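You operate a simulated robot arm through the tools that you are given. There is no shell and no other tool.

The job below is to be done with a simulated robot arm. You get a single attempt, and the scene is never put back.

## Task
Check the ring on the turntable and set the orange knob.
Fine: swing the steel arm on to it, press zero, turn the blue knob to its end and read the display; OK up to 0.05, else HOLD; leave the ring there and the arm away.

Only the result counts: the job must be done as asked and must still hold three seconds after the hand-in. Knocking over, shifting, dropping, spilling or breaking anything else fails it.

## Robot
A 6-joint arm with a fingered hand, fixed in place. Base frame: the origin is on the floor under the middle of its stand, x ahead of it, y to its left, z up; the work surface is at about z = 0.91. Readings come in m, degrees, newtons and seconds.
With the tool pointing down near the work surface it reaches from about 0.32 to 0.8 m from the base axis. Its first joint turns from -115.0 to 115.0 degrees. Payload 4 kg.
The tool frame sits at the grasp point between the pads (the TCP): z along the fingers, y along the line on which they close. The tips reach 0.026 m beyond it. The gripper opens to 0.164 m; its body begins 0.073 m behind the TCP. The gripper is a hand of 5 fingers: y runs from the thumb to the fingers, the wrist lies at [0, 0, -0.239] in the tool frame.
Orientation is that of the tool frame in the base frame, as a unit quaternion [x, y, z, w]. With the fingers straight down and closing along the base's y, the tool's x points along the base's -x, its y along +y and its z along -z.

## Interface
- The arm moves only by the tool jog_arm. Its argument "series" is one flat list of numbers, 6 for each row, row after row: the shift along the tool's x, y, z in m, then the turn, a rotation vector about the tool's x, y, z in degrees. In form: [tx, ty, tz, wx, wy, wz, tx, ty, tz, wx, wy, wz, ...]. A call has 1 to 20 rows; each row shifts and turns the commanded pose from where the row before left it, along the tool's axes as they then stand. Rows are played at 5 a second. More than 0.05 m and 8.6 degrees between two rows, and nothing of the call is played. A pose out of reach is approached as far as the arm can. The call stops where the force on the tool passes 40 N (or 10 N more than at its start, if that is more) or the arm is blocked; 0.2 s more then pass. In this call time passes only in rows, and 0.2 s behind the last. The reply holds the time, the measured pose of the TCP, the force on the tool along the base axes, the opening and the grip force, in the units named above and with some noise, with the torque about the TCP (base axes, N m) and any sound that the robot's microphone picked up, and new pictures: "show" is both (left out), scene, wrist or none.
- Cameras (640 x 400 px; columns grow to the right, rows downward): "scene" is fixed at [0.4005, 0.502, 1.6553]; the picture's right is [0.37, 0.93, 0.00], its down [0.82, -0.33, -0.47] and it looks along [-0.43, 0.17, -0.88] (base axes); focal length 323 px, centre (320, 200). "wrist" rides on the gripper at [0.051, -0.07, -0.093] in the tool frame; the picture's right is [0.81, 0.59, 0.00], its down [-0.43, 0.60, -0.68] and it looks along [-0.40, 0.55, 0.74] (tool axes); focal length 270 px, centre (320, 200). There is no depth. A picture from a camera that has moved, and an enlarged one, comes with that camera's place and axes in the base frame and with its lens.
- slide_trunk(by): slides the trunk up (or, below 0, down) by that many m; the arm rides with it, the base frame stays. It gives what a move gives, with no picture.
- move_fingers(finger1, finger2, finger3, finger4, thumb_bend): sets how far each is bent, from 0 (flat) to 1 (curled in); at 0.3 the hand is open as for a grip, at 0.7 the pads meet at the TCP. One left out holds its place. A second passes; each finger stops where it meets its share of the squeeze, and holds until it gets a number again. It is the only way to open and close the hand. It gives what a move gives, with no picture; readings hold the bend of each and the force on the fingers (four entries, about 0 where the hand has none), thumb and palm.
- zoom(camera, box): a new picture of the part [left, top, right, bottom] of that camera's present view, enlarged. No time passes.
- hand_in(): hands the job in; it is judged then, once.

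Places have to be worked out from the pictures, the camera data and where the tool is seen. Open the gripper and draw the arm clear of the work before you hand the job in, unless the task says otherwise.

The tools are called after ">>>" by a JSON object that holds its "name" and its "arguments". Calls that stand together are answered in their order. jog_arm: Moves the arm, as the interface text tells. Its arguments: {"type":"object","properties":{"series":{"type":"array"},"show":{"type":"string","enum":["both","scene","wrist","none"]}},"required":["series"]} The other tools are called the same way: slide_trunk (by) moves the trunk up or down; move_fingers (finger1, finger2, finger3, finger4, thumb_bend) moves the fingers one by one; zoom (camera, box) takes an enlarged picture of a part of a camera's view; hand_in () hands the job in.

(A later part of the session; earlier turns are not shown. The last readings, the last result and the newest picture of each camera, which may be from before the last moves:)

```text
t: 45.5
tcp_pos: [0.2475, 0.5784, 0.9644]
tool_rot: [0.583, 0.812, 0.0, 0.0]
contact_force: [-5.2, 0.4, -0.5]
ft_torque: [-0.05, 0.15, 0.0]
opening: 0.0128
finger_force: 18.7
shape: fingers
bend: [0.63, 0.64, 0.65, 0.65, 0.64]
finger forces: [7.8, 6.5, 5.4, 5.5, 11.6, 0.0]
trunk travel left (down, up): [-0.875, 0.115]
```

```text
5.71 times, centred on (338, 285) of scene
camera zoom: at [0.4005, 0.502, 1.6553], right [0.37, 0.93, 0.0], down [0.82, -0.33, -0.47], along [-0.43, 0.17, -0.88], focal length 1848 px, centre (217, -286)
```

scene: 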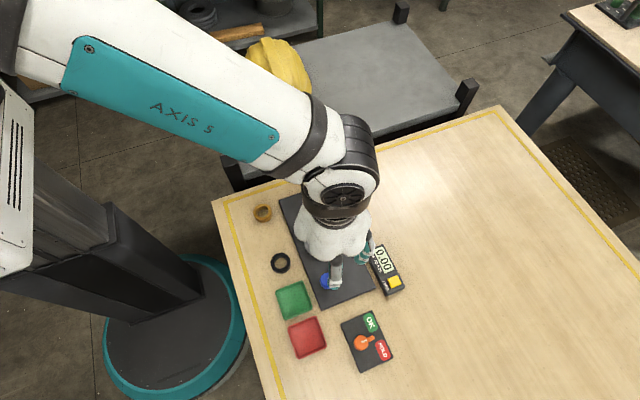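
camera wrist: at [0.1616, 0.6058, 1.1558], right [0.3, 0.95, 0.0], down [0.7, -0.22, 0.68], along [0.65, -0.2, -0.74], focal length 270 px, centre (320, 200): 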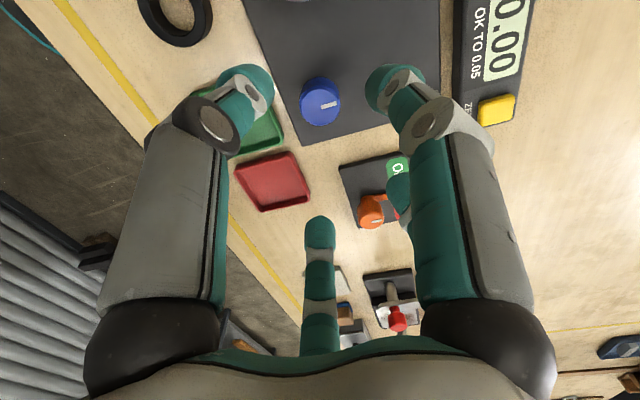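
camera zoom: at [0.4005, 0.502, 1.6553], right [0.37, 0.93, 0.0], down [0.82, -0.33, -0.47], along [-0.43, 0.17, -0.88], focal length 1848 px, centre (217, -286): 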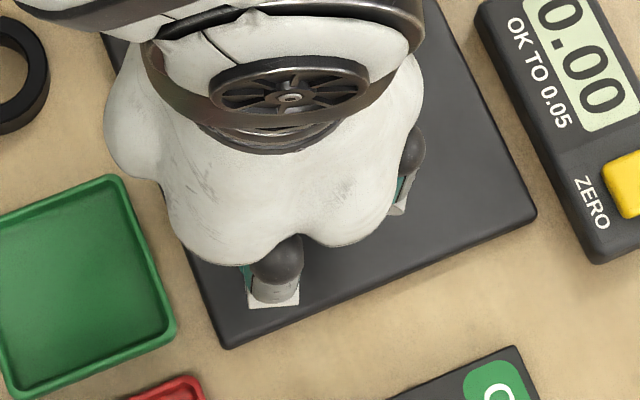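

The grip is firm, with five readings of 5–12 N. Finger 4 also reports force and balances the sum, so it exists even though I can't see it, and I'll allow for it. Now I'll test a small counter-clockwise turn of 8° and see whether the knob and turntable move.

>>> {"name": "jog_arm", "arguments": {"series": [0, 0, 0, 0, 0, -4, 0, 0, 0, 0, 0, -4], "show": "none"}}

>>> {"name": "zoom", "arguments": {"camera": "wrist", "box": [220, 100, 420, 260]}}

>>> {"name": "zoom", "arguments": {"camera": "scene", "box": [280, 200, 410, 280]}}

```text
t: 46.1
tcp_pos: [0.247, 0.579, 0.966]
tool_rot: [0.525, 0.851, 0.0, 0.0]
contact_force: [-5.7, 3.4, 2.0]
ft_torque: [0.07, 0.12, -0.25]
opening: 0.0138
finger_force: 18.9
shape: fingers
bend: [0.63, 0.64, 0.65, 0.65, 0.64]
finger forces: [7.2, 6.6, 6.6, 7.1, 10.9, 0.0]
trunk travel left (down, up): [-0.875, 0.115]
```

```text
2.50 times, centred on (320, 180) of wrist
camera zoom: at [0.1619, 0.5925, 1.0574], right [0.16, 0.99, 0.0], down [0.73, -0.12, 0.68], along [0.67, -0.11, -0.74], focal length 676 px, centre (320, 250)
```

zoom: 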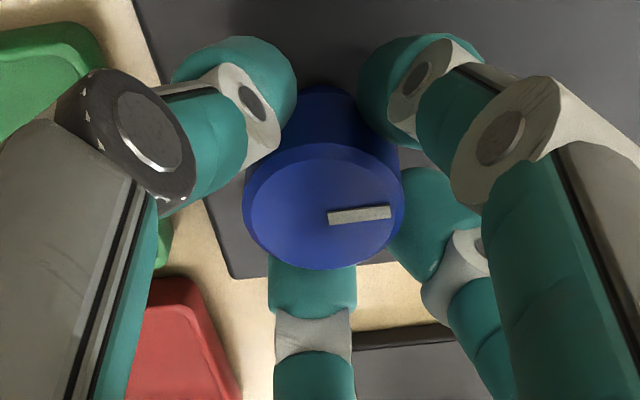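

```text
4.92 times, centred on (345, 240) of scene
camera zoom: at [0.4005, 0.502, 1.6553], right [0.37, 0.93, 0.0], down [0.82, -0.33, -0.47], along [-0.43, 0.17, -0.88], focal length 1592 px, centre (197, 3)
```

zoom: 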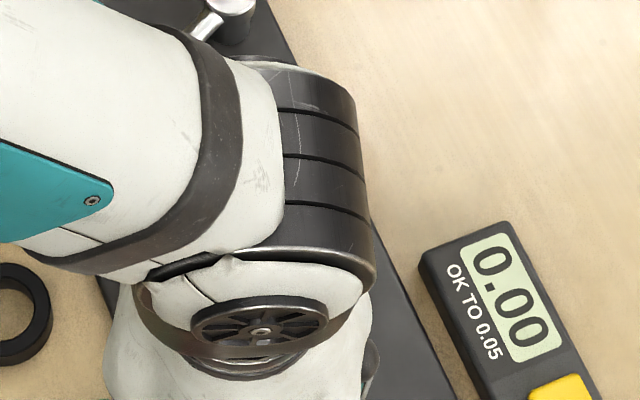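

The mark didn't follow: the hand slipped about 8° with -0.25 Nm of resistance, so counter-clockwise looks blocked. I'll turn back clockwise and go a little beyond.

>>> {"name": "jog_arm", "arguments": {"series": [0, 0, 0, 0, 0, 4, 0, 0, 0, 0, 0, 4, 0, 0, 0, 0, 0, 4, 0, 0, 0, 0, 0, 4], "show": "none"}}

>>> {"name": "zoom", "arguments": {"camera": "wrist", "box": [220, 100, 420, 260]}}

>>> {"name": "zoom", "arguments": {"camera": "scene", "box": [280, 200, 410, 280]}}

```text
t: 47.1
tcp_pos: [0.2466, 0.5781, 0.9647]
tool_rot: [0.639, 0.769, 0.0, -0.001]
contact_force: [-3.1, 0.2, 6.9]
ft_torque: [0.05, 0.04, 0.02]
opening: 0.0128
finger_force: 19.6
shape: fingers
bend: [0.63, 0.64, 0.65, 0.65, 0.64]
finger forces: [8.4, 7.7, 6.3, 6.3, 10.8, 0.0]
trunk travel left (down, up): [-0.875, 0.115]
```

```text
2.50 times, centred on (320, 180) of wrist
camera zoom: at [0.169, 0.6146, 1.0572], right [0.43, 0.9, 0.0], down [0.66, -0.32, 0.68], along [0.61, -0.29, -0.74], focal length 676 px, centre (320, 250)
```

zoom: 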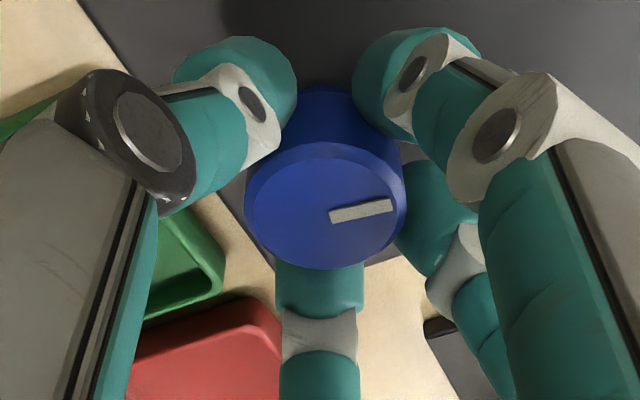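

```text
4.92 times, centred on (345, 240) of scene
camera zoom: at [0.4005, 0.502, 1.6553], right [0.37, 0.93, 0.0], down [0.82, -0.33, -0.47], along [-0.43, 0.17, -0.88], focal length 1592 px, centre (197, 3)
```

zoom: 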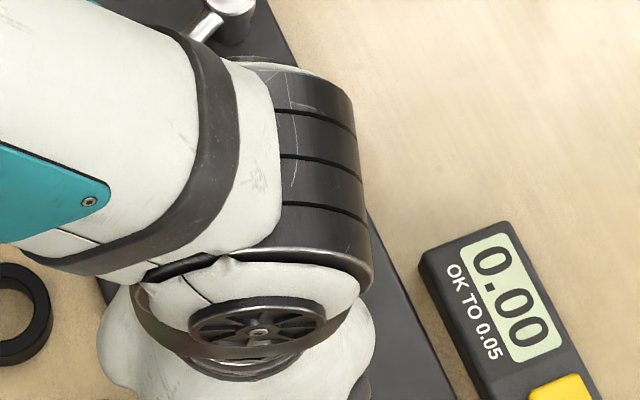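

Clockwise works: the mark now follows the hand with almost no torque. I'll continue clockwise, staying inside the wrist limit, and check after 48°.

>>> {"name": "jog_arm", "arguments": {"series": [0, 0, 0, 0, 0, 8, 0, 0, 0, 0, 0, 8, 0, 0, 0, 0, 0, 8, 0, 0, 0, 0, 0, 8, 0, 0, 0, 0, 0, 8, 0, 0, 0, 0, 0, 8], "show": "none"}}

>>> {"name": "zoom", "arguments": {"camera": "wrist", "box": [220, 100, 420, 260]}}

>>> {"name": "zoom", "arguments": {"camera": "scene", "box": [280, 200, 410, 280]}}

```text
t: 48.5
tcp_pos: [0.2455, 0.578, 0.9654]
tool_rot: [0.897, 0.442, -0.001, 0.0]
contact_force: [-9.5, -0.5, 4.2]
ft_torque: [-0.01, 0.27, 0.06]
opening: 0.0125
finger_force: 19.9
shape: fingers
bend: [0.64, 0.65, 0.65, 0.64, 0.64]
finger forces: [6.9, 6.1, 6.7, 7.9, 13.3, 0.0]
trunk travel left (down, up): [-0.875, 0.115]
```

```text
2.50 times, centred on (320, 180) of wrist
camera zoom: at [0.2212, 0.66, 1.0573], right [0.96, 0.28, 0.0], down [0.21, -0.71, 0.68], along [0.19, -0.65, -0.74], focal length 676 px, centre (320, 250)
```

zoom: 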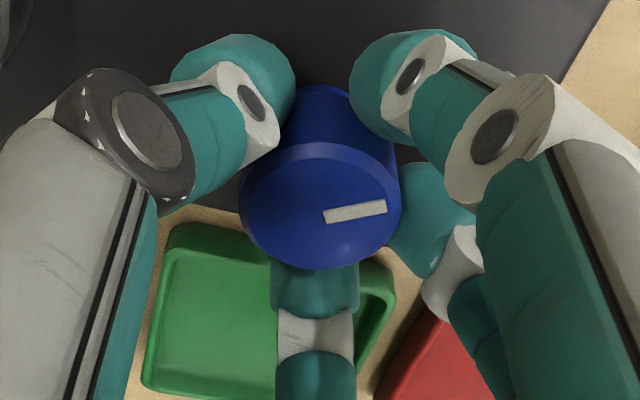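

```text
4.92 times, centred on (345, 240) of scene
camera zoom: at [0.4005, 0.502, 1.6553], right [0.37, 0.93, 0.0], down [0.82, -0.33, -0.47], along [-0.43, 0.17, -0.88], focal length 1592 px, centre (197, 3)
```

zoom: 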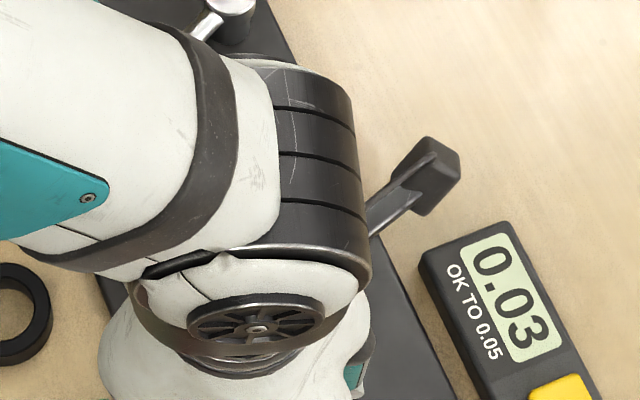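

The display now reads 0.03 and the knob has turned about 56° clockwise. I'll continue another 40°.

>>> {"name": "jog_arm", "arguments": {"series": [0, 0, 0, 0, 0, 8, 0, 0, 0, 0, 0, 8, 0, 0, 0, 0, 0, 8, 0, 0, 0, 0, 0, 8, 0, 0, 0, 0, 0, 8], "show": "none"}}

>>> {"name": "zoom", "arguments": {"camera": "wrist", "box": [220, 100, 420, 260]}}

>>> {"name": "zoom", "arguments": {"camera": "scene", "box": [280, 200, 410, 280]}}

```text
t: 49.7
tcp_pos: [0.2455, 0.579, 0.9637]
tool_rot: [0.994, 0.108, 0.0, -0.002]
contact_force: [-14.1, -0.2, 7.3]
ft_torque: [0.03, 0.43, 0.0]
opening: 0.0122
finger_force: 20.0
shape: fingers
bend: [0.64, 0.65, 0.64, 0.64, 0.64]
finger forces: [5.8, 6.0, 8.1, 9.3, 11.0, 0.1]
trunk travel left (down, up): [-0.875, 0.115]
```

```text
2.50 times, centred on (320, 180) of wrist
camera zoom: at [0.2799, 0.6572, 1.0572], right [0.92, -0.4, 0.0], down [-0.29, -0.68, 0.68], along [-0.27, -0.62, -0.74], focal length 676 px, centre (320, 250)
```

zoom: 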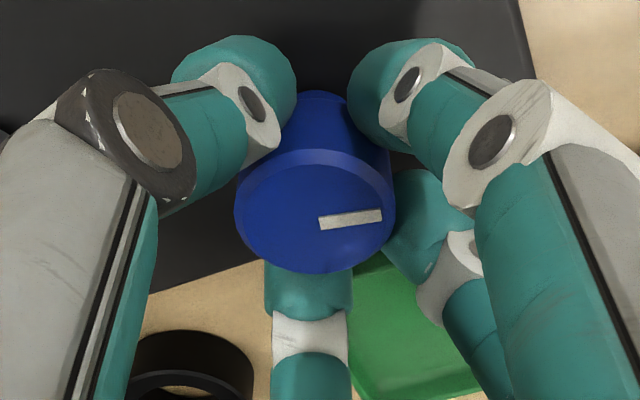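

```text
4.92 times, centred on (345, 240) of scene
camera zoom: at [0.4005, 0.502, 1.6553], right [0.37, 0.93, 0.0], down [0.82, -0.33, -0.47], along [-0.43, 0.17, -0.88], focal length 1592 px, centre (197, 3)
```

zoom: 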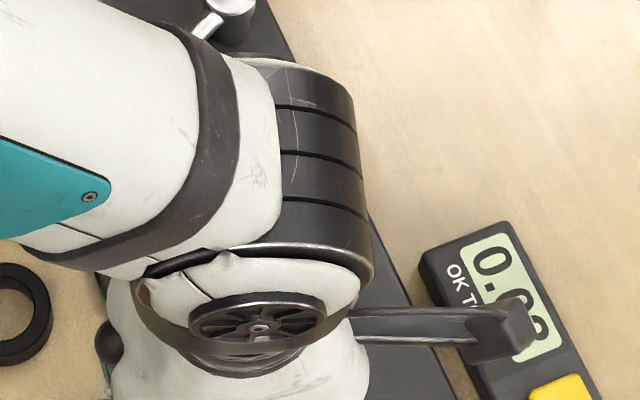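

The knob has now followed about 96° clockwise (yaw -168°) and I'm near the wrist limit. I'll release, rise above the knob, rotate back, and regrasp to keep turning.

>>> {"name": "move_fingers", "arguments": {"finger1": 0.5, "finger2": 0.5, "finger3": 0.5, "finger4": 0.5, "thumb_bend": 0.5}}

>>> {"name": "jog_arm", "arguments": {"series": [0, 0, -0.02, 0, 0, 0, 0, 0, -0.025, 0, 0, 0], "show": "none"}}

>>> {"name": "zoom", "arguments": {"camera": "wrist", "box": [220, 60, 420, 220]}}

```text
t: 50.7
tcp_pos: [0.2469, 0.5787, 0.9647]
tool_rot: [0.994, 0.11, 0.0, 0.0]
contact_force: [0.8, 0.1, -0.2]
ft_torque: [-0.01, -0.03, -0.01]
opening: 0.042
finger_force: 0.1
shape: fingers
bend: [0.5, 0.5, 0.5, 0.5, 0.5]
finger forces: [0.1, 0.0, 0.0, 0.1, 0.0, 0.1]
trunk travel left (down, up): [-0.875, 0.115]
```

```text
t: 51.3
tcp_pos: [0.2467, 0.578, 1.0075]
tool_rot: [0.994, 0.109, -0.001, 0.001]
contact_force: [0.0, 0.1, 0.0]
ft_torque: [0.01, -0.01, -0.02]
opening: 0.0421
finger_force: 0.1
shape: fingers
bend: [0.5, 0.5, 0.5, 0.5, 0.5]
finger forces: [0.0, 0.1, 0.0, 0.0, 0.1, 0.0]
trunk travel left (down, up): [-0.875, 0.115]
```

```text
2.50 times, centred on (320, 140) of wrist
camera zoom: at [0.2816, 0.6571, 1.1006], right [0.92, -0.4, 0.0], down [-0.29, -0.68, 0.68], along [-0.27, -0.62, -0.73], focal length 676 px, centre (320, 350)
```

zoom: 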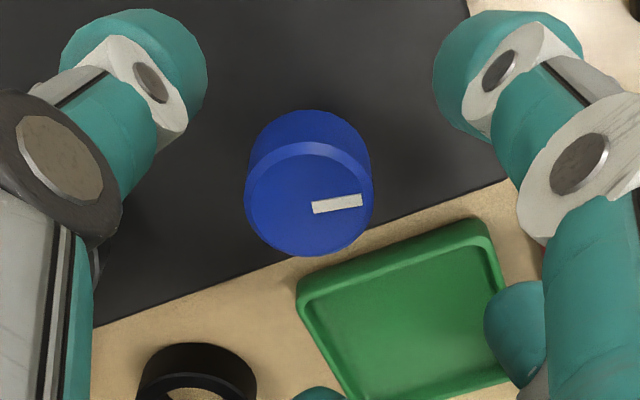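

Comparing the two viewing directions fixes the knob's top at z ≈ 0.952 and its axis at (0.245, 0.5795). I'll correct by about 3 mm and rotate back 160° counter-clockwise above the knob, which is a range already known to be safe.

>>> {"name": "jog_arm", "arguments": {"series": [-0.0018, -0.0021, 0, 0, 0, 0, 0, 0, 0, 0, 0, -8, 0, 0, 0, 0, 0, -8, 0, 0, 0, 0, 0, -8, 0, 0, 0, 0, 0, -8, 0, 0, 0, 0, 0, -8, 0, 0, 0, 0, 0, -8, 0, 0, 0, 0, 0, -8, 0, 0, 0, 0, 0, -8, 0, 0, 0, 0, 0, -8, 0, 0, 0, 0, 0, -8, 0, 0, 0, 0, 0, -8, 0, 0, 0, 0, 0, -8, 0, 0, 0, 0, 0, -8, 0, 0, 0, 0, 0, -8, 0, 0, 0, 0, 0, -8, 0, 0, 0, 0, 0, -8, 0, 0, 0, 0, 0, -8, 0, 0, 0, 0, 0, -8], "show": "wrist"}}

>>> {"name": "zoom", "arguments": {"camera": "scene", "box": [280, 200, 410, 280]}}

```text
t: 55.3
tcp_pos: [0.2454, 0.5798, 1.0085]
tool_rot: [0.201, 0.98, 0.0, -0.001]
contact_force: [0.0, 0.2, 0.4]
ft_torque: [0.04, -0.04, 0.01]
opening: 0.0417
finger_force: 0.1
shape: fingers
bend: [0.5, 0.5, 0.5, 0.5, 0.5]
finger forces: [0.1, 0.0, 0.0, 0.1, 0.0, 0.0]
trunk travel left (down, up): [-0.875, 0.115]
camera wrist: at [0.1711, 0.5354, 1.1015], right [-0.51, 0.86, 0.0], down [0.63, 0.38, 0.68], along [0.58, 0.35, -0.74], focal length 270 px, centre (320, 200)
```

wrist: 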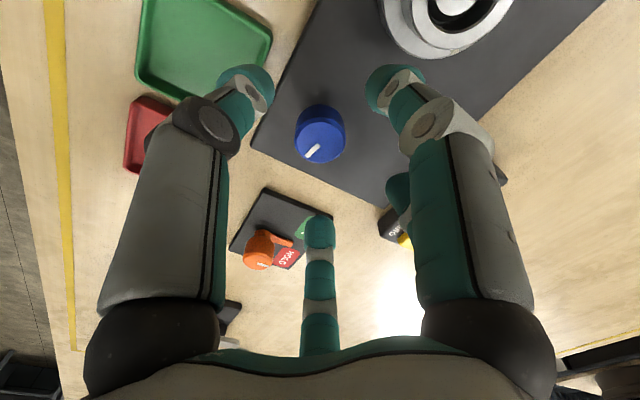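

```text
4.92 times, centred on (345, 240) of scene
camera zoom: at [0.4005, 0.502, 1.6553], right [0.37, 0.93, 0.0], down [0.82, -0.33, -0.47], along [-0.43, 0.17, -0.88], focal length 1592 px, centre (197, 3)
```

zoom: 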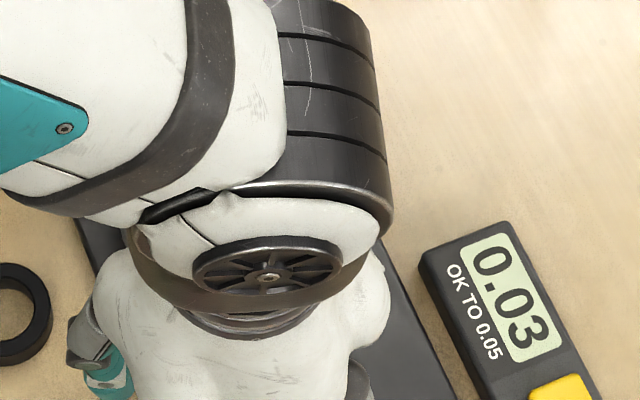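

The display reads 0.03 with the hand off. I'll rotate 24° more, to a yaw of about 0°, check the centring, then go down for the next grasp.

>>> {"name": "jog_arm", "arguments": {"series": [0, 0, 0, 0, 0, -8, 0, 0, 0, 0, 0, -8, 0, 0, 0, 0, 0, -8], "show": "none"}}

>>> {"name": "zoom", "arguments": {"camera": "wrist", "box": [220, 60, 420, 220]}}

```text
t: 56.1
tcp_pos: [0.2447, 0.58, 1.0091]
tool_rot: [-0.007, 1.0, 0.001, -0.001]
contact_force: [0.0, 0.7, 0.2]
ft_torque: [0.02, 0.0, 0.0]
opening: 0.0421
finger_force: 0.0
shape: fingers
bend: [0.5, 0.5, 0.5, 0.5, 0.5]
finger forces: [0.0, 0.1, 0.1, 0.1, 0.0, 0.0]
trunk travel left (down, up): [-0.875, 0.115]
```

```text
2.50 times, centred on (320, 140) of wrist
camera zoom: at [0.1953, 0.5095, 1.1018], right [-0.82, 0.58, 0.0], down [0.42, 0.6, 0.68], along [0.39, 0.55, -0.74], focal length 676 px, centre (320, 350)
```

zoom: 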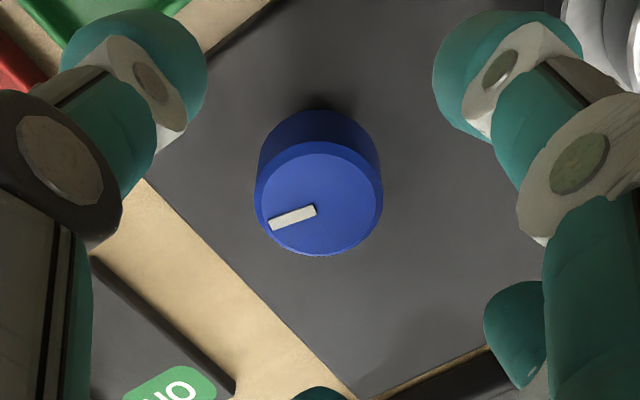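

The centring is good, within 1 mm. I'll pre-close to 0.58 so the thumb stays clear of the green tray, descend to grasp height and grip.

>>> {"name": "move_fingers", "arguments": {"finger1": 0.58, "finger2": 0.58, "finger3": 0.58, "finger4": 0.58, "thumb_bend": 0.58}}

>>> {"name": "jog_arm", "arguments": {"series": [-0.0003, -0.001, 0.015, 0, 0, 0, 0, 0, 0.015, 0, 0, 0, 0, 0, 0.014, 0, 0, 0], "show": "none"}}

>>> {"name": "zoom", "arguments": {"camera": "wrist", "box": [220, 100, 420, 260]}}

```text
t: 57.1
tcp_pos: [0.244, 0.579, 1.0084]
tool_rot: [-0.007, 1.0, 0.0, 0.0]
contact_force: [0.4, -0.6, -0.1]
ft_torque: [0.01, 0.02, -0.01]
opening: 0.0253
finger_force: 0.0
shape: fingers
bend: [0.57, 0.57, 0.57, 0.57, 0.57]
finger forces: [0.0, 0.0, 0.0, 0.0, 0.0, 0.0]
trunk travel left (down, up): [-0.875, 0.115]
```

```text
t: 57.9
tcp_pos: [0.246, 0.5798, 0.963]
tool_rot: [-0.005, 1.0, 0.0, -0.001]
contact_force: [-0.1, 0.2, 0.1]
ft_torque: [0.01, -0.05, 0.05]
opening: 0.0253
finger_force: 0.0
shape: fingers
bend: [0.57, 0.57, 0.57, 0.57, 0.57]
finger forces: [0.0, 0.0, 0.0, 0.0, 0.0, 0.0]
trunk travel left (down, up): [-0.875, 0.115]
```

```text
2.50 times, centred on (320, 180) of wrist
camera zoom: at [0.1965, 0.5086, 1.057], right [-0.82, 0.58, 0.0], down [0.43, 0.6, 0.68], along [0.39, 0.55, -0.74], focal length 676 px, centre (320, 250)
```

zoom: 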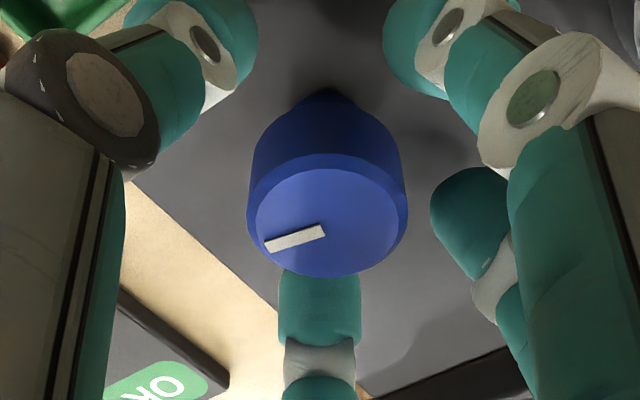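

The digits are around the knob with no contact. I'll grip now.

>>> {"name": "jog_arm", "arguments": {"series": [0.001, 0.0007, 0, 0, 0, 0], "show": "none"}}

>>> {"name": "move_fingers", "arguments": {"finger1": 0.7, "finger2": 0.7, "finger3": 0.7, "finger4": 0.7, "thumb_bend": 0.7}}

>>> {"name": "jog_arm", "arguments": {"series": [0, 0, 0, 0, 0, 8, 0, 0, 0, 0, 0, 8, 0, 0, 0, 0, 0, 8, 0, 0, 0, 0, 0, 8, 0, 0, 0, 0, 0, 8], "show": "none"}}

>>> {"name": "zoom", "arguments": {"camera": "wrist", "box": [220, 100, 420, 260]}}

>>> {"name": "zoom", "arguments": {"camera": "scene", "box": [280, 200, 410, 280]}}

```text
t: 58.3
tcp_pos: [0.2443, 0.5816, 0.9644]
tool_rot: [-0.006, 1.0, 0.0, -0.001]
contact_force: [-0.7, -0.7, 0.0]
ft_torque: [-0.01, 0.0, 0.03]
opening: 0.0254
finger_force: 0.1
shape: fingers
bend: [0.57, 0.57, 0.57, 0.57, 0.57]
finger forces: [0.1, 0.0, 0.0, 0.2, 0.0, 0.0]
trunk travel left (down, up): [-0.875, 0.115]
```

```text
t: 59.3
tcp_pos: [0.2448, 0.5786, 0.9655]
tool_rot: [-0.005, 1.0, 0.0, -0.002]
contact_force: [-0.2, -3.2, 1.3]
ft_torque: [-0.02, 0.0, 0.03]
opening: 0.0099
finger_force: 18.8
shape: fingers
bend: [0.64, 0.64, 0.64, 0.64, 0.65]
finger forces: [6.4, 6.8, 6.9, 6.4, 9.7, 0.0]
trunk travel left (down, up): [-0.875, 0.115]
```

```text
t: 60.5
tcp_pos: [0.2443, 0.5793, 0.9649]
tool_rot: [0.337, 0.941, 0.0, -0.001]
contact_force: [2.7, -3.3, 0.1]
ft_torque: [-0.12, -0.08, 0.24]
opening: 0.0062
finger_force: 18.5
shape: fingers
bend: [0.65, 0.64, 0.64, 0.64, 0.65]
finger forces: [6.1, 6.7, 7.6, 7.8, 8.8, 0.0]
trunk travel left (down, up): [-0.875, 0.115]
```

```text
2.50 times, centred on (320, 180) of wrist
camera zoom: at [0.1611, 0.5579, 1.0578], right [-0.25, 0.97, 0.0], down [0.71, 0.18, 0.68], along [0.65, 0.17, -0.74], focal length 676 px, centre (320, 250)
```

zoom: 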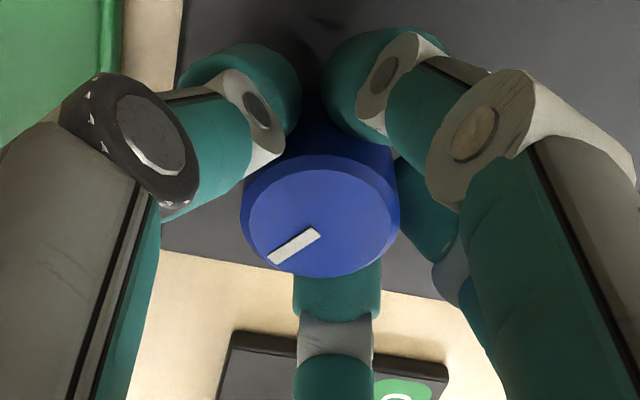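

```text
4.92 times, centred on (345, 240) of scene
camera zoom: at [0.4005, 0.502, 1.6553], right [0.37, 0.93, 0.0], down [0.82, -0.33, -0.47], along [-0.43, 0.17, -0.88], focal length 1592 px, centre (197, 3)
```

zoom: 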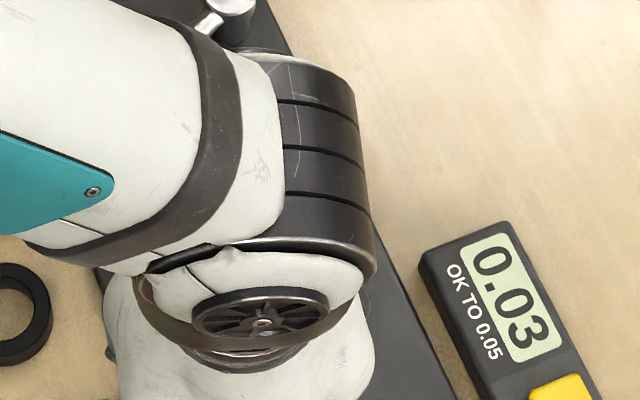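

The hand turned 40° but the mark moved only about 20° in this grip, with 0.24 Nm of resistance, the same as when counter-clockwise was blocked. That suggests the end stop, so I'll turn 16° further to see whether the knob moves at all.

>>> {"name": "jog_arm", "arguments": {"series": [0, 0, 0, 0, 0, 8, 0, 0, 0, 0, 0, 8], "show": "none"}}

>>> {"name": "zoom", "arguments": {"camera": "wrist", "box": [220, 100, 420, 260]}}

>>> {"name": "zoom", "arguments": {"camera": "scene", "box": [280, 200, 410, 280]}}

```text
t: 61.1
tcp_pos: [0.2444, 0.5802, 0.9644]
tool_rot: [0.465, 0.885, 0.0, -0.001]
contact_force: [0.6, -2.7, -5.5]
ft_torque: [-0.09, -0.02, 0.34]
opening: 0.0022
finger_force: 18.8
shape: fingers
bend: [0.66, 0.65, 0.64, 0.65, 0.65]
finger forces: [6.0, 7.0, 8.5, 8.4, 8.1, 0.0]
trunk travel left (down, up): [-0.875, 0.115]
```

```text
2.50 times, centred on (320, 180) of wrist
camera zoom: at [0.1575, 0.582, 1.0577], right [0.03, 1.0, 0.0], down [0.74, -0.02, 0.68], along [0.68, -0.02, -0.74], focal length 676 px, centre (320, 250)
```

zoom: 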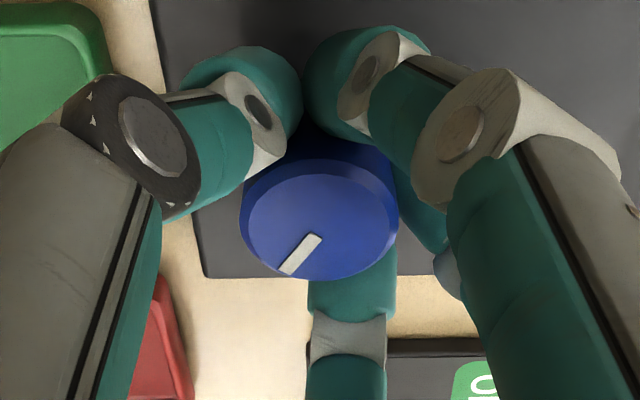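

```text
4.92 times, centred on (345, 240) of scene
camera zoom: at [0.4005, 0.502, 1.6553], right [0.37, 0.93, 0.0], down [0.82, -0.33, -0.47], along [-0.43, 0.17, -0.88], focal length 1592 px, centre (197, 3)
```

zoom: 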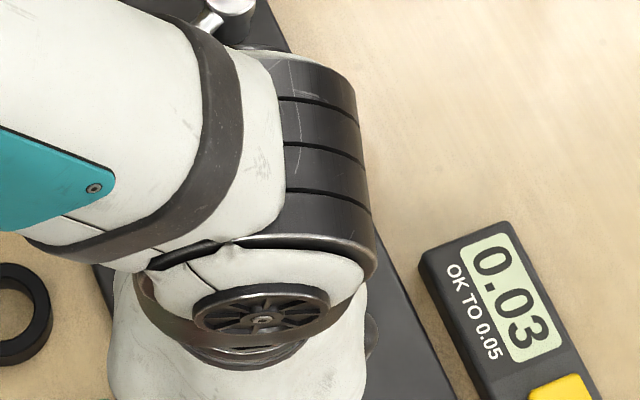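

The mark stays fixed at about -38° while the hand slips at 0.34 Nm, so the knob is at its end. The display reads 0.03. I'll release, lift away, and check the turntable, stylus and display from the scene camera.

>>> {"name": "move_fingers", "arguments": {"finger1": 0.5, "finger2": 0.5, "finger3": 0.5, "finger4": 0.5, "thumb_bend": 0.5}}

>>> {"name": "jog_arm", "arguments": {"series": [0, 0, -0.02, 0, 0, 0, 0, 0, -0.03, 0, 0, 0, 0, 0, -0.04, 0, 0, 0], "show": "wrist"}}

>>> {"name": "zoom", "arguments": {"camera": "wrist", "box": [260, 40, 380, 140]}}

>>> {"name": "zoom", "arguments": {"camera": "scene", "box": [270, 180, 410, 300]}}

```text
t: 62.1
tcp_pos: [0.2443, 0.58, 0.9655]
tool_rot: [0.465, 0.885, 0.0, 0.0]
contact_force: [0.6, 0.5, 0.7]
ft_torque: [-0.01, 0.02, 0.01]
opening: 0.0417
finger_force: 0.0
shape: fingers
bend: [0.5, 0.5, 0.5, 0.5, 0.5]
finger forces: [0.0, 0.0, 0.0, 0.0, 0.0, 0.1]
trunk travel left (down, up): [-0.875, 0.115]
```

```text
t: 62.9
tcp_pos: [0.2395, 0.5779, 1.0552]
tool_rot: [0.465, 0.885, 0.0, 0.0]
contact_force: [0.2, -0.1, 0.4]
ft_torque: [0.01, 0.01, 0.01]
opening: 0.0418
finger_force: 0.0
shape: fingers
bend: [0.5, 0.5, 0.5, 0.5, 0.5]
finger forces: [0.0, 0.1, 0.1, 0.0, 0.0, 0.0]
trunk travel left (down, up): [-0.875, 0.115]
camera wrist: at [0.1542, 0.5808, 1.1482], right [0.02, 1.0, 0.0], down [0.74, -0.02, 0.68], along [0.68, -0.02, -0.74], focal length 270 px, centre (320, 200)
```

wrist: 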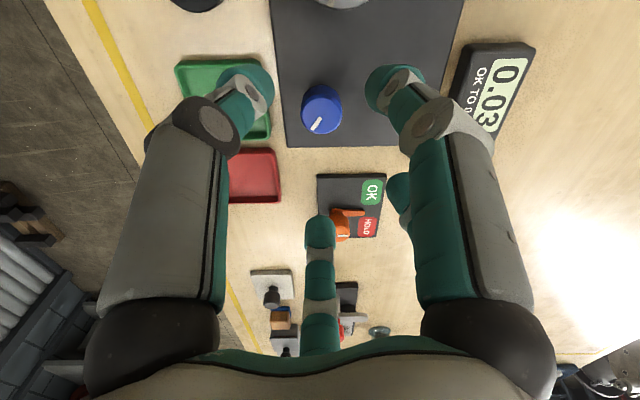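

```text
4.00 times, centred on (320, 90) of wrist
camera zoom: at [0.1542, 0.5808, 1.1482], right [0.02, 1.0, 0.0], down [0.74, -0.02, 0.68], along [0.68, -0.02, -0.74], focal length 1081 px, centre (320, 640)
```

zoom: 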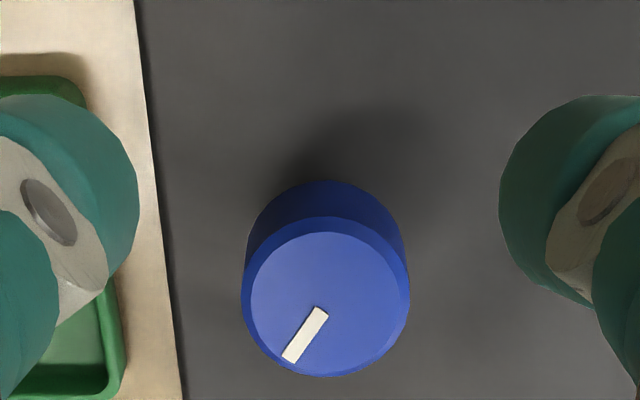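

```text
3.33 times, centred on (340, 240) of scene
camera zoom: at [0.4005, 0.502, 1.6553], right [0.37, 0.93, 0.0], down [0.82, -0.33, -0.47], along [-0.43, 0.17, -0.88], focal length 1078 px, centre (253, 67)
```

zoom: 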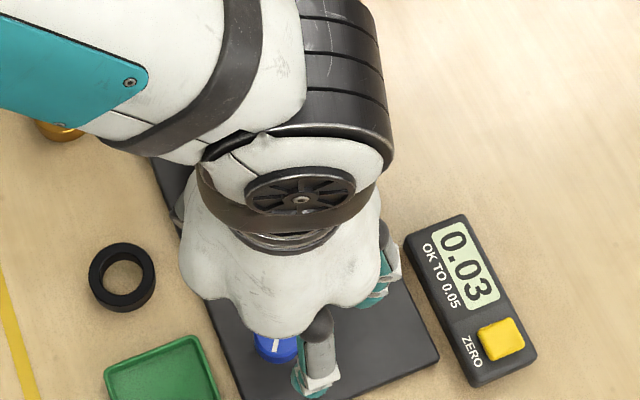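

The mark rests at about -36°, so total travel was about 126°, a plausible end stop. The display shows 0.03, which is within 0.05, so the verdict is OK. Now for the orange knob: I'll make finger 2 the probe, turn the yaw back to 0, and look at the orange lever on the way.

>>> {"name": "move_fingers", "arguments": {"finger1": 1, "finger2": 0.4, "finger3": 1, "finger4": 1, "thumb_bend": 1}}

>>> {"name": "jog_arm", "arguments": {"series": [0, 0, -0.01, 0, 0, -8, 0, 0, -0.01, 0, 0, -8, 0, 0, -0.01, 0, 0, -8, 0, 0, 0, 0, 0, -8, 0, 0, 0, 0, 0, -8, 0, 0, 0, 0, 0, -8, 0, 0, 0, 0, 0, -7.4], "show": "both"}}

```text
t: 63.9
tcp_pos: [0.2405, 0.581, 1.0534]
tool_rot: [0.465, 0.886, 0.0, 0.0]
contact_force: [-0.6, 0.3, 0.2]
ft_torque: [0.0, 0.04, 0.02]
opening: 0.0
finger_force: 0.1
shape: fingers
bend: [0.88, 0.4, 0.93, 0.87, 0.88]
finger forces: [0.0, 0.0, 0.0, 0.1, 0.1, 0.0]
trunk travel left (down, up): [-0.875, 0.115]
```

```text
t: 65.5
tcp_pos: [0.2444, 0.5801, 1.0855]
tool_rot: [-0.002, 1.0, 0.0, -0.001]
contact_force: [0.6, 0.5, 0.7]
ft_torque: [0.01, 0.0, -0.03]
opening: 0.0
finger_force: 0.0
shape: fingers
bend: [0.9, 0.4, 0.95, 0.89, 0.91]
finger forces: [0.0, 0.0, 0.0, 0.1, 0.0, 0.1]
trunk travel left (down, up): [-0.875, 0.115]
camera wrist: at [0.1941, 0.5095, 1.1781], right [-0.81, 0.59, 0.0], down [0.43, 0.6, 0.68], along [0.4, 0.55, -0.74], focal length 270 px, centre (320, 200)
```

scene: 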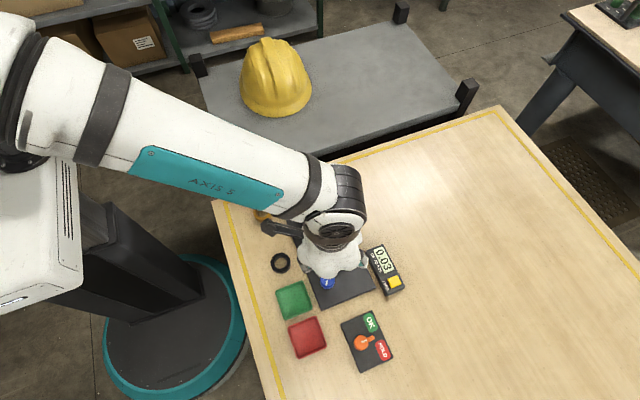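
wrist: 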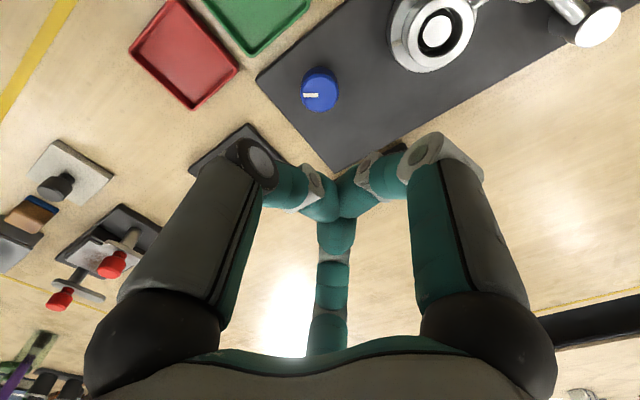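

Moving over to the +x side of the orange knob at height should also clear the scene camera's view of the turntable.

>>> {"name": "jog_arm", "arguments": {"series": [-0.0413, -0.001, 0, 0, 0, 0, -0.0413, -0.001, 0, 0, 0, 0, -0.0413, -0.001, 0, 0, 0, 0, -0.0413, -0.001, 0, 0, 0, 0, -0.0413, -0.001, 0, 0, 0, 0], "show": "both"}}

>>> {"name": "zoom", "arguments": {"camera": "scene", "box": [270, 180, 410, 300]}}

>>> {"name": "zoom", "arguments": {"camera": "scene", "box": [330, 300, 430, 390]}}

```text
t: 66.7
tcp_pos: [0.4472, 0.5735, 1.0809]
tool_rot: [-0.001, 1.0, 0.0, -0.001]
contact_force: [-0.1, 0.9, -0.7]
ft_torque: [-0.01, 0.03, 0.0]
opening: 0.0
finger_force: 0.1
shape: fingers
bend: [0.9, 0.4, 0.95, 0.89, 0.91]
finger forces: [0.1, 0.1, 0.0, 0.0, 0.1, 0.0]
trunk travel left (down, up): [-0.875, 0.115]
camera wrist: at [0.3969, 0.5043, 1.1734], right [-0.81, 0.59, 0.0], down [0.43, 0.6, 0.68], along [0.4, 0.55, -0.74], focal length 270 px, centre (320, 200)
```

scene: 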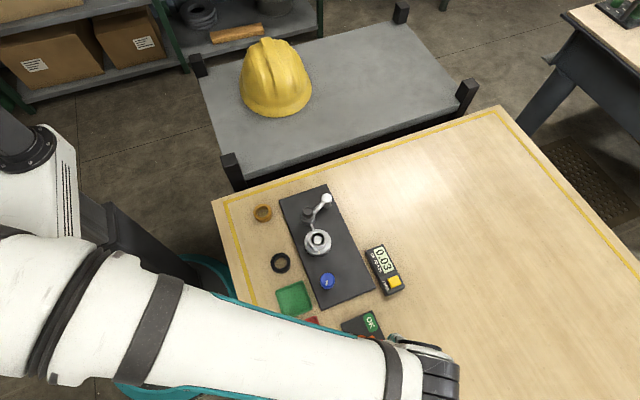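
wrist: 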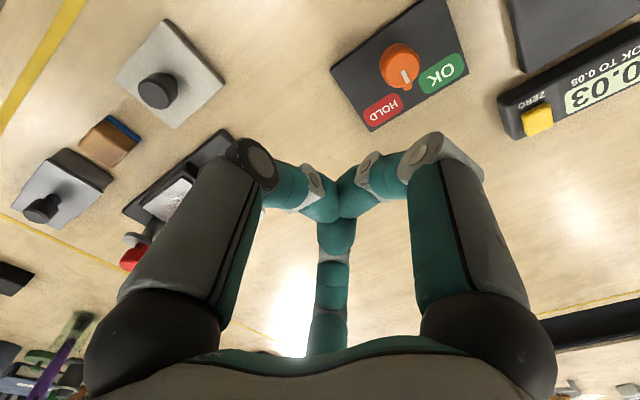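

```text
3.33 times, centred on (340, 240) of scene
camera zoom: at [0.4005, 0.502, 1.6553], right [0.37, 0.93, 0.0], down [0.82, -0.33, -0.47], along [-0.43, 0.17, -0.88], focal length 1078 px, centre (253, 67)
```

zoom: 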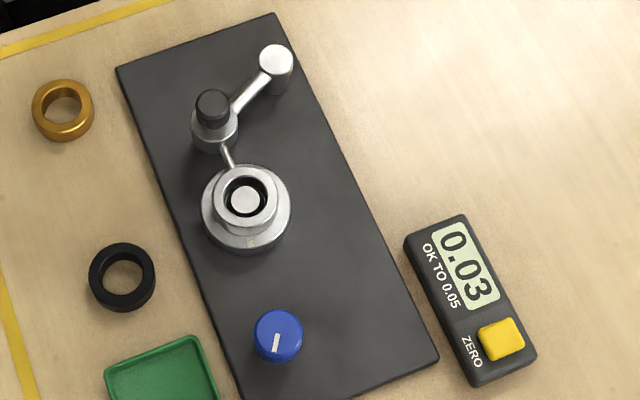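

```text
4.44 times, centred on (380, 345) of scene
camera zoom: at [0.4005, 0.502, 1.6553], right [0.37, 0.93, 0.0], down [0.82, -0.33, -0.47], along [-0.43, 0.17, -0.88], focal length 1437 px, centre (53, -444)
```

zoom: 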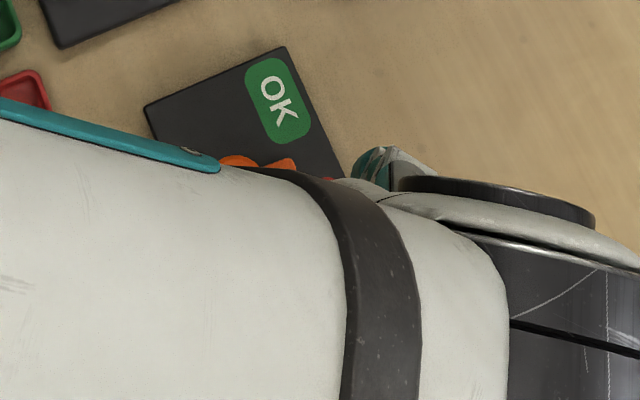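

The display shows 0.03, and the swing arm and loose parts are in place. I'll compare the turntable's gold mark with its original position to confirm how far it turned.

>>> {"name": "zoom", "arguments": {"camera": "scene", "box": [294, 222, 350, 257]}}

>>> {"name": "zoom", "arguments": {"camera": "scene", "box": [300, 262, 356, 297]}}

>>> {"name": "zoom", "arguments": {"camera": "wrist", "box": [320, 0, 480, 140]}}

```text
11.43 times, centred on (322, 240) of scene
camera zoom: at [0.4005, 0.502, 1.6553], right [0.37, 0.93, 0.0], down [0.82, -0.33, -0.47], along [-0.43, 0.17, -0.88], focal length 3696 px, centre (297, -251)
```

zoom: 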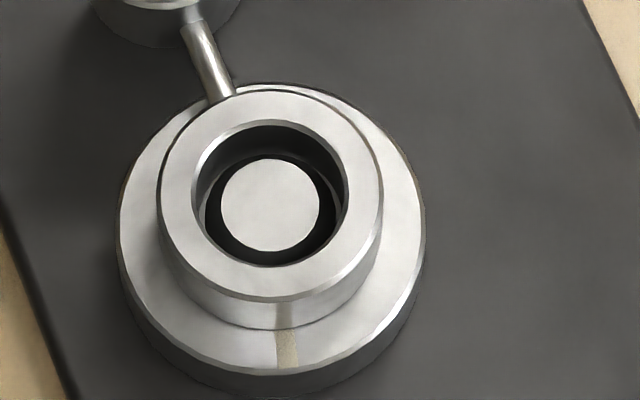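

```text
11.43 times, centred on (328, 280) of scene
camera zoom: at [0.4005, 0.502, 1.6553], right [0.37, 0.93, 0.0], down [0.82, -0.33, -0.47], along [-0.43, 0.17, -0.88], focal length 3696 px, centre (229, -709)
```

zoom: 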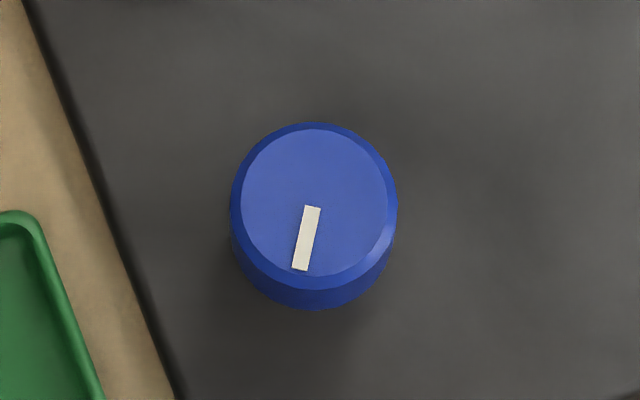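

```text
2.86 times, centred on (400, 70) of wrist
camera zoom: at [0.3969, 0.5043, 1.1734], right [-0.81, 0.59, 0.0], down [0.43, 0.6, 0.68], along [0.4, 0.55, -0.74], focal length 772 px, centre (91, 571)
```

zoom: 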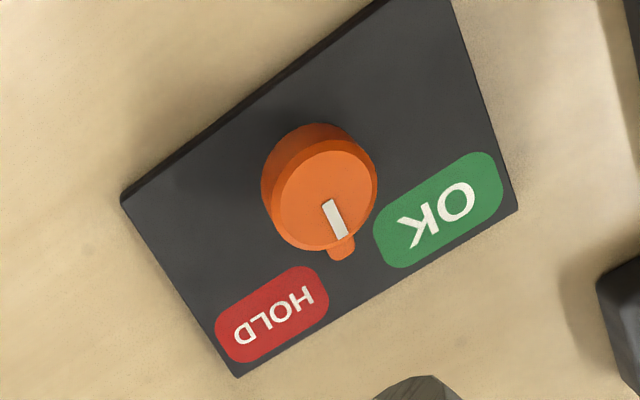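

The knob sits at its stop, and the turntable mark moved about 15° net, consistent with roughly one geared revolution. For the orange knob, centred near (0.3855, 0.597) with its lever along +y, I'll grasp it with fingers 2 and 3 straddling the lever and turn it toward OK at about 131°. First I'll open the hand and centre above it.

>>> {"name": "move_fingers", "arguments": {"finger1": 0.5, "finger2": 0.5, "finger3": 0.5, "finger4": 0.5, "thumb_bend": 0.5}}

>>> {"name": "jog_arm", "arguments": {"series": [0.031, 0.012, 0, 0, 0, 0, 0.031, 0.012, 0, 0, 0, 0, 0, 0, 0.03, 0, 0, 0], "show": "wrist"}}

>>> {"name": "zoom", "arguments": {"camera": "wrist", "box": [240, 60, 400, 200]}}

```text
t: 67.7
tcp_pos: [0.4453, 0.5734, 1.0819]
tool_rot: [0.0, 1.0, 0.0, -0.001]
contact_force: [0.2, -0.2, 0.3]
ft_torque: [-0.01, 0.0, -0.03]
opening: 0.0419
finger_force: 0.0
shape: fingers
bend: [0.5, 0.5, 0.5, 0.5, 0.5]
finger forces: [0.0, 0.1, 0.1, 0.0, 0.0, 0.0]
trunk travel left (down, up): [-0.875, 0.115]
```

```text
t: 68.5
tcp_pos: [0.3866, 0.6016, 1.0543]
tool_rot: [0.0, 1.0, 0.0, -0.001]
contact_force: [-0.1, 0.0, 0.4]
ft_torque: [0.0, 0.0, 0.01]
opening: 0.0422
finger_force: 0.0
shape: fingers
bend: [0.5, 0.5, 0.5, 0.5, 0.5]
finger forces: [0.0, 0.0, 0.0, 0.0, 0.0, 0.0]
trunk travel left (down, up): [-0.875, 0.115]
camera wrist: at [0.3367, 0.5311, 1.147], right [-0.81, 0.59, 0.0], down [0.43, 0.59, 0.68], along [0.4, 0.55, -0.74], focal length 270 px, centre (320, 200)
```

wrist: 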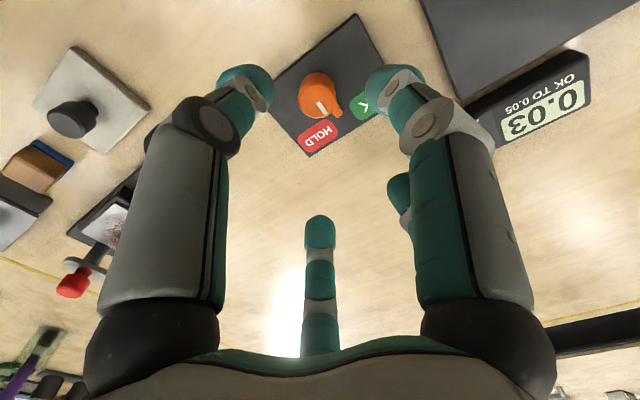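

```text
2.86 times, centred on (320, 130) of wrist
camera zoom: at [0.3367, 0.5311, 1.147], right [-0.81, 0.59, 0.0], down [0.43, 0.59, 0.68], along [0.4, 0.55, -0.74], focal length 772 px, centre (320, 400)
```

zoom: 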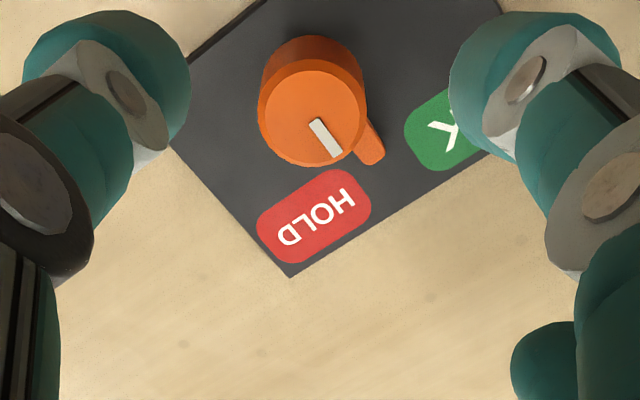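

The knob is about 5 mm toward -y from the TCP, at (0.385, 0.596). I'll correct and descend to just above it.

>>> {"name": "jog_arm", "arguments": {"series": [0.0015, -0.0055, 0.02, 0, 0, 0, 0, 0, 0.025, 0, 0, 0], "show": "none"}}

>>> {"name": "jog_arm", "arguments": {"series": [0, 0, 0, 0, 0, 0], "show": "none"}}

>>> {"name": "zoom", "arguments": {"camera": "wrist", "box": [240, 80, 400, 220]}}

```text
t: 69.1
tcp_pos: [0.387, 0.5948, 1.0087]
tool_rot: [0.0, 1.0, 0.001, -0.001]
contact_force: [0.1, -0.4, -0.2]
ft_torque: [-0.03, -0.02, -0.02]
opening: 0.0424
finger_force: 0.0
shape: fingers
bend: [0.5, 0.5, 0.5, 0.5, 0.5]
finger forces: [0.0, 0.1, 0.0, 0.0, 0.1, 0.0]
trunk travel left (down, up): [-0.875, 0.115]
```

```text
t: 69.5
tcp_pos: [0.3866, 0.5947, 1.0102]
tool_rot: [0.0, 1.0, -0.001, -0.001]
contact_force: [0.1, -0.2, -1.0]
ft_torque: [0.0, 0.0, -0.01]
opening: 0.0421
finger_force: 0.1
shape: fingers
bend: [0.5, 0.5, 0.5, 0.5, 0.5]
finger forces: [0.0, 0.0, 0.0, 0.0, 0.0, 0.0]
trunk travel left (down, up): [-0.875, 0.115]
```

```text
2.86 times, centred on (320, 150) of wrist
camera zoom: at [0.3366, 0.525, 1.1026], right [-0.81, 0.59, 0.0], down [0.43, 0.6, 0.68], along [0.4, 0.55, -0.74], focal length 772 px, centre (320, 343)
```

zoom: 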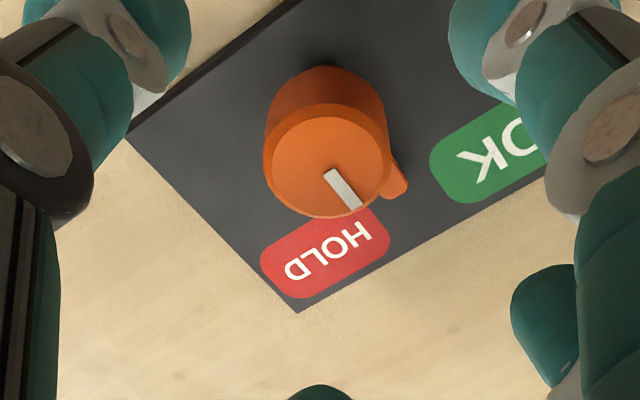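

The knob top works out at z ≈ 0.948 and centring is within 2 mm, with the lever still along +y. I'll pre-close to 0.56, descend to TCP ≈ 0.972 and check.

>>> {"name": "move_fingers", "arguments": {"finger1": 0.56, "finger2": 0.56, "finger3": 0.56, "finger4": 0.56, "thumb_bend": 0.56}}

>>> {"name": "jog_arm", "arguments": {"series": [0.0013, 0.0009, 0.014, 0, 0, 0, 0, 0, 0.014, 0, 0, 0, 0, 0, 0.01, 0, 0, 0], "show": "none"}}

>>> {"name": "zoom", "arguments": {"camera": "wrist", "box": [220, 100, 420, 260]}}

>>> {"name": "zoom", "arguments": {"camera": "scene", "box": [310, 290, 440, 390]}}

```text
t: 70.5
tcp_pos: [0.387, 0.5954, 1.0093]
tool_rot: [0.0, 1.0, 0.0, -0.001]
contact_force: [-0.1, 1.2, 0.1]
ft_torque: [0.02, -0.01, 0.0]
opening: 0.028
finger_force: 0.0
shape: fingers
bend: [0.56, 0.56, 0.56, 0.56, 0.56]
finger forces: [0.0, 0.1, 0.0, 0.1, 0.0, 0.1]
trunk travel left (down, up): [-0.875, 0.115]
```

```text
t: 71.3
tcp_pos: [0.3868, 0.5962, 0.9702]
tool_rot: [0.0, 1.0, 0.001, -0.001]
contact_force: [-0.3, 0.4, -0.3]
ft_torque: [0.0, 0.0, 0.0]
opening: 0.0281
finger_force: 0.1
shape: fingers
bend: [0.56, 0.56, 0.56, 0.56, 0.56]
finger forces: [0.0, 0.0, 0.0, 0.0, 0.0, 0.0]
trunk travel left (down, up): [-0.875, 0.115]
```

```text
2.50 times, centred on (320, 180) of wrist
camera zoom: at [0.3362, 0.5254, 1.0643], right [-0.81, 0.59, 0.0], down [0.43, 0.6, 0.68], along [0.4, 0.55, -0.74], focal length 676 px, centre (320, 250)
```

zoom: 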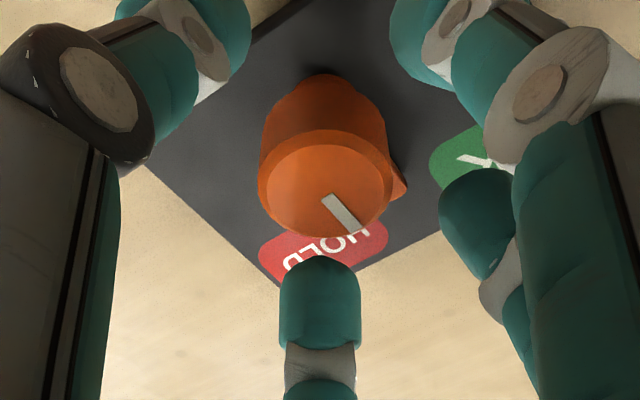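

```text
4.00 times, centred on (375, 340) of scene
camera zoom: at [0.4005, 0.502, 1.6553], right [0.37, 0.93, 0.0], down [0.82, -0.33, -0.47], along [-0.43, 0.17, -0.88], focal length 1294 px, centre (100, -360)
```

zoom: 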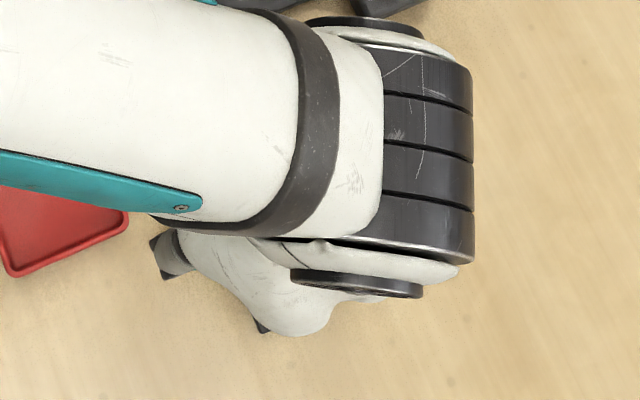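

The digits straddle the lever and surround the knob with no contact. I'll close the grip.

>>> {"name": "jog_arm", "arguments": {"series": [0.0007, 0.0005, 0.003, 0, 0, 0], "show": "none"}}

>>> {"name": "move_fingers", "arguments": {"finger1": 0.7, "finger2": 0.7, "finger3": 0.7, "finger4": 0.7, "thumb_bend": 0.7}}

>>> {"name": "zoom", "arguments": {"camera": "wrist", "box": [220, 100, 420, 260]}}

```text
t: 71.7
tcp_pos: [0.3855, 0.595, 0.9688]
tool_rot: [0.0, 1.0, 0.0, 0.0]
contact_force: [0.1, -0.2, -0.1]
ft_torque: [0.02, -0.02, -0.02]
opening: 0.0279
finger_force: 0.0
shape: fingers
bend: [0.56, 0.56, 0.56, 0.56, 0.56]
finger forces: [0.0, 0.1, 0.0, 0.0, 0.0, 0.1]
trunk travel left (down, up): [-0.875, 0.115]
```

```text
t: 72.7
tcp_pos: [0.3846, 0.5947, 0.9679]
tool_rot: [0.0, 1.0, 0.0, -0.001]
contact_force: [0.7, -1.5, 0.6]
ft_torque: [-0.02, 0.02, -0.03]
opening: 0.008
finger_force: 16.8
shape: fingers
bend: [0.65, 0.65, 0.65, 0.65, 0.65]
finger forces: [5.7, 6.0, 5.9, 5.6, 8.6, 0.0]
trunk travel left (down, up): [-0.875, 0.115]
```

```text
2.50 times, centred on (320, 180) of wrist
camera zoom: at [0.3348, 0.5246, 1.0617], right [-0.81, 0.59, 0.0], down [0.43, 0.6, 0.68], along [0.4, 0.55, -0.74], focal length 676 px, centre (320, 250)
```

zoom: 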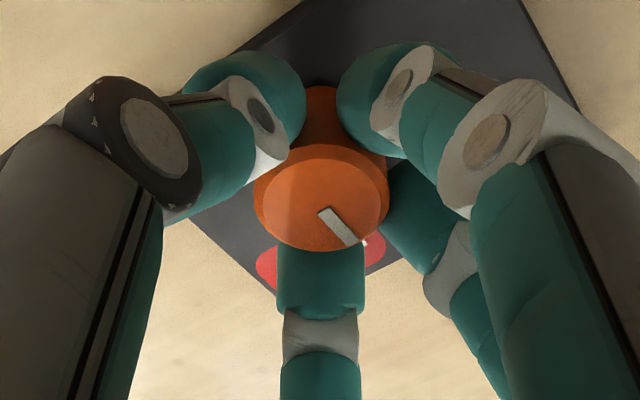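

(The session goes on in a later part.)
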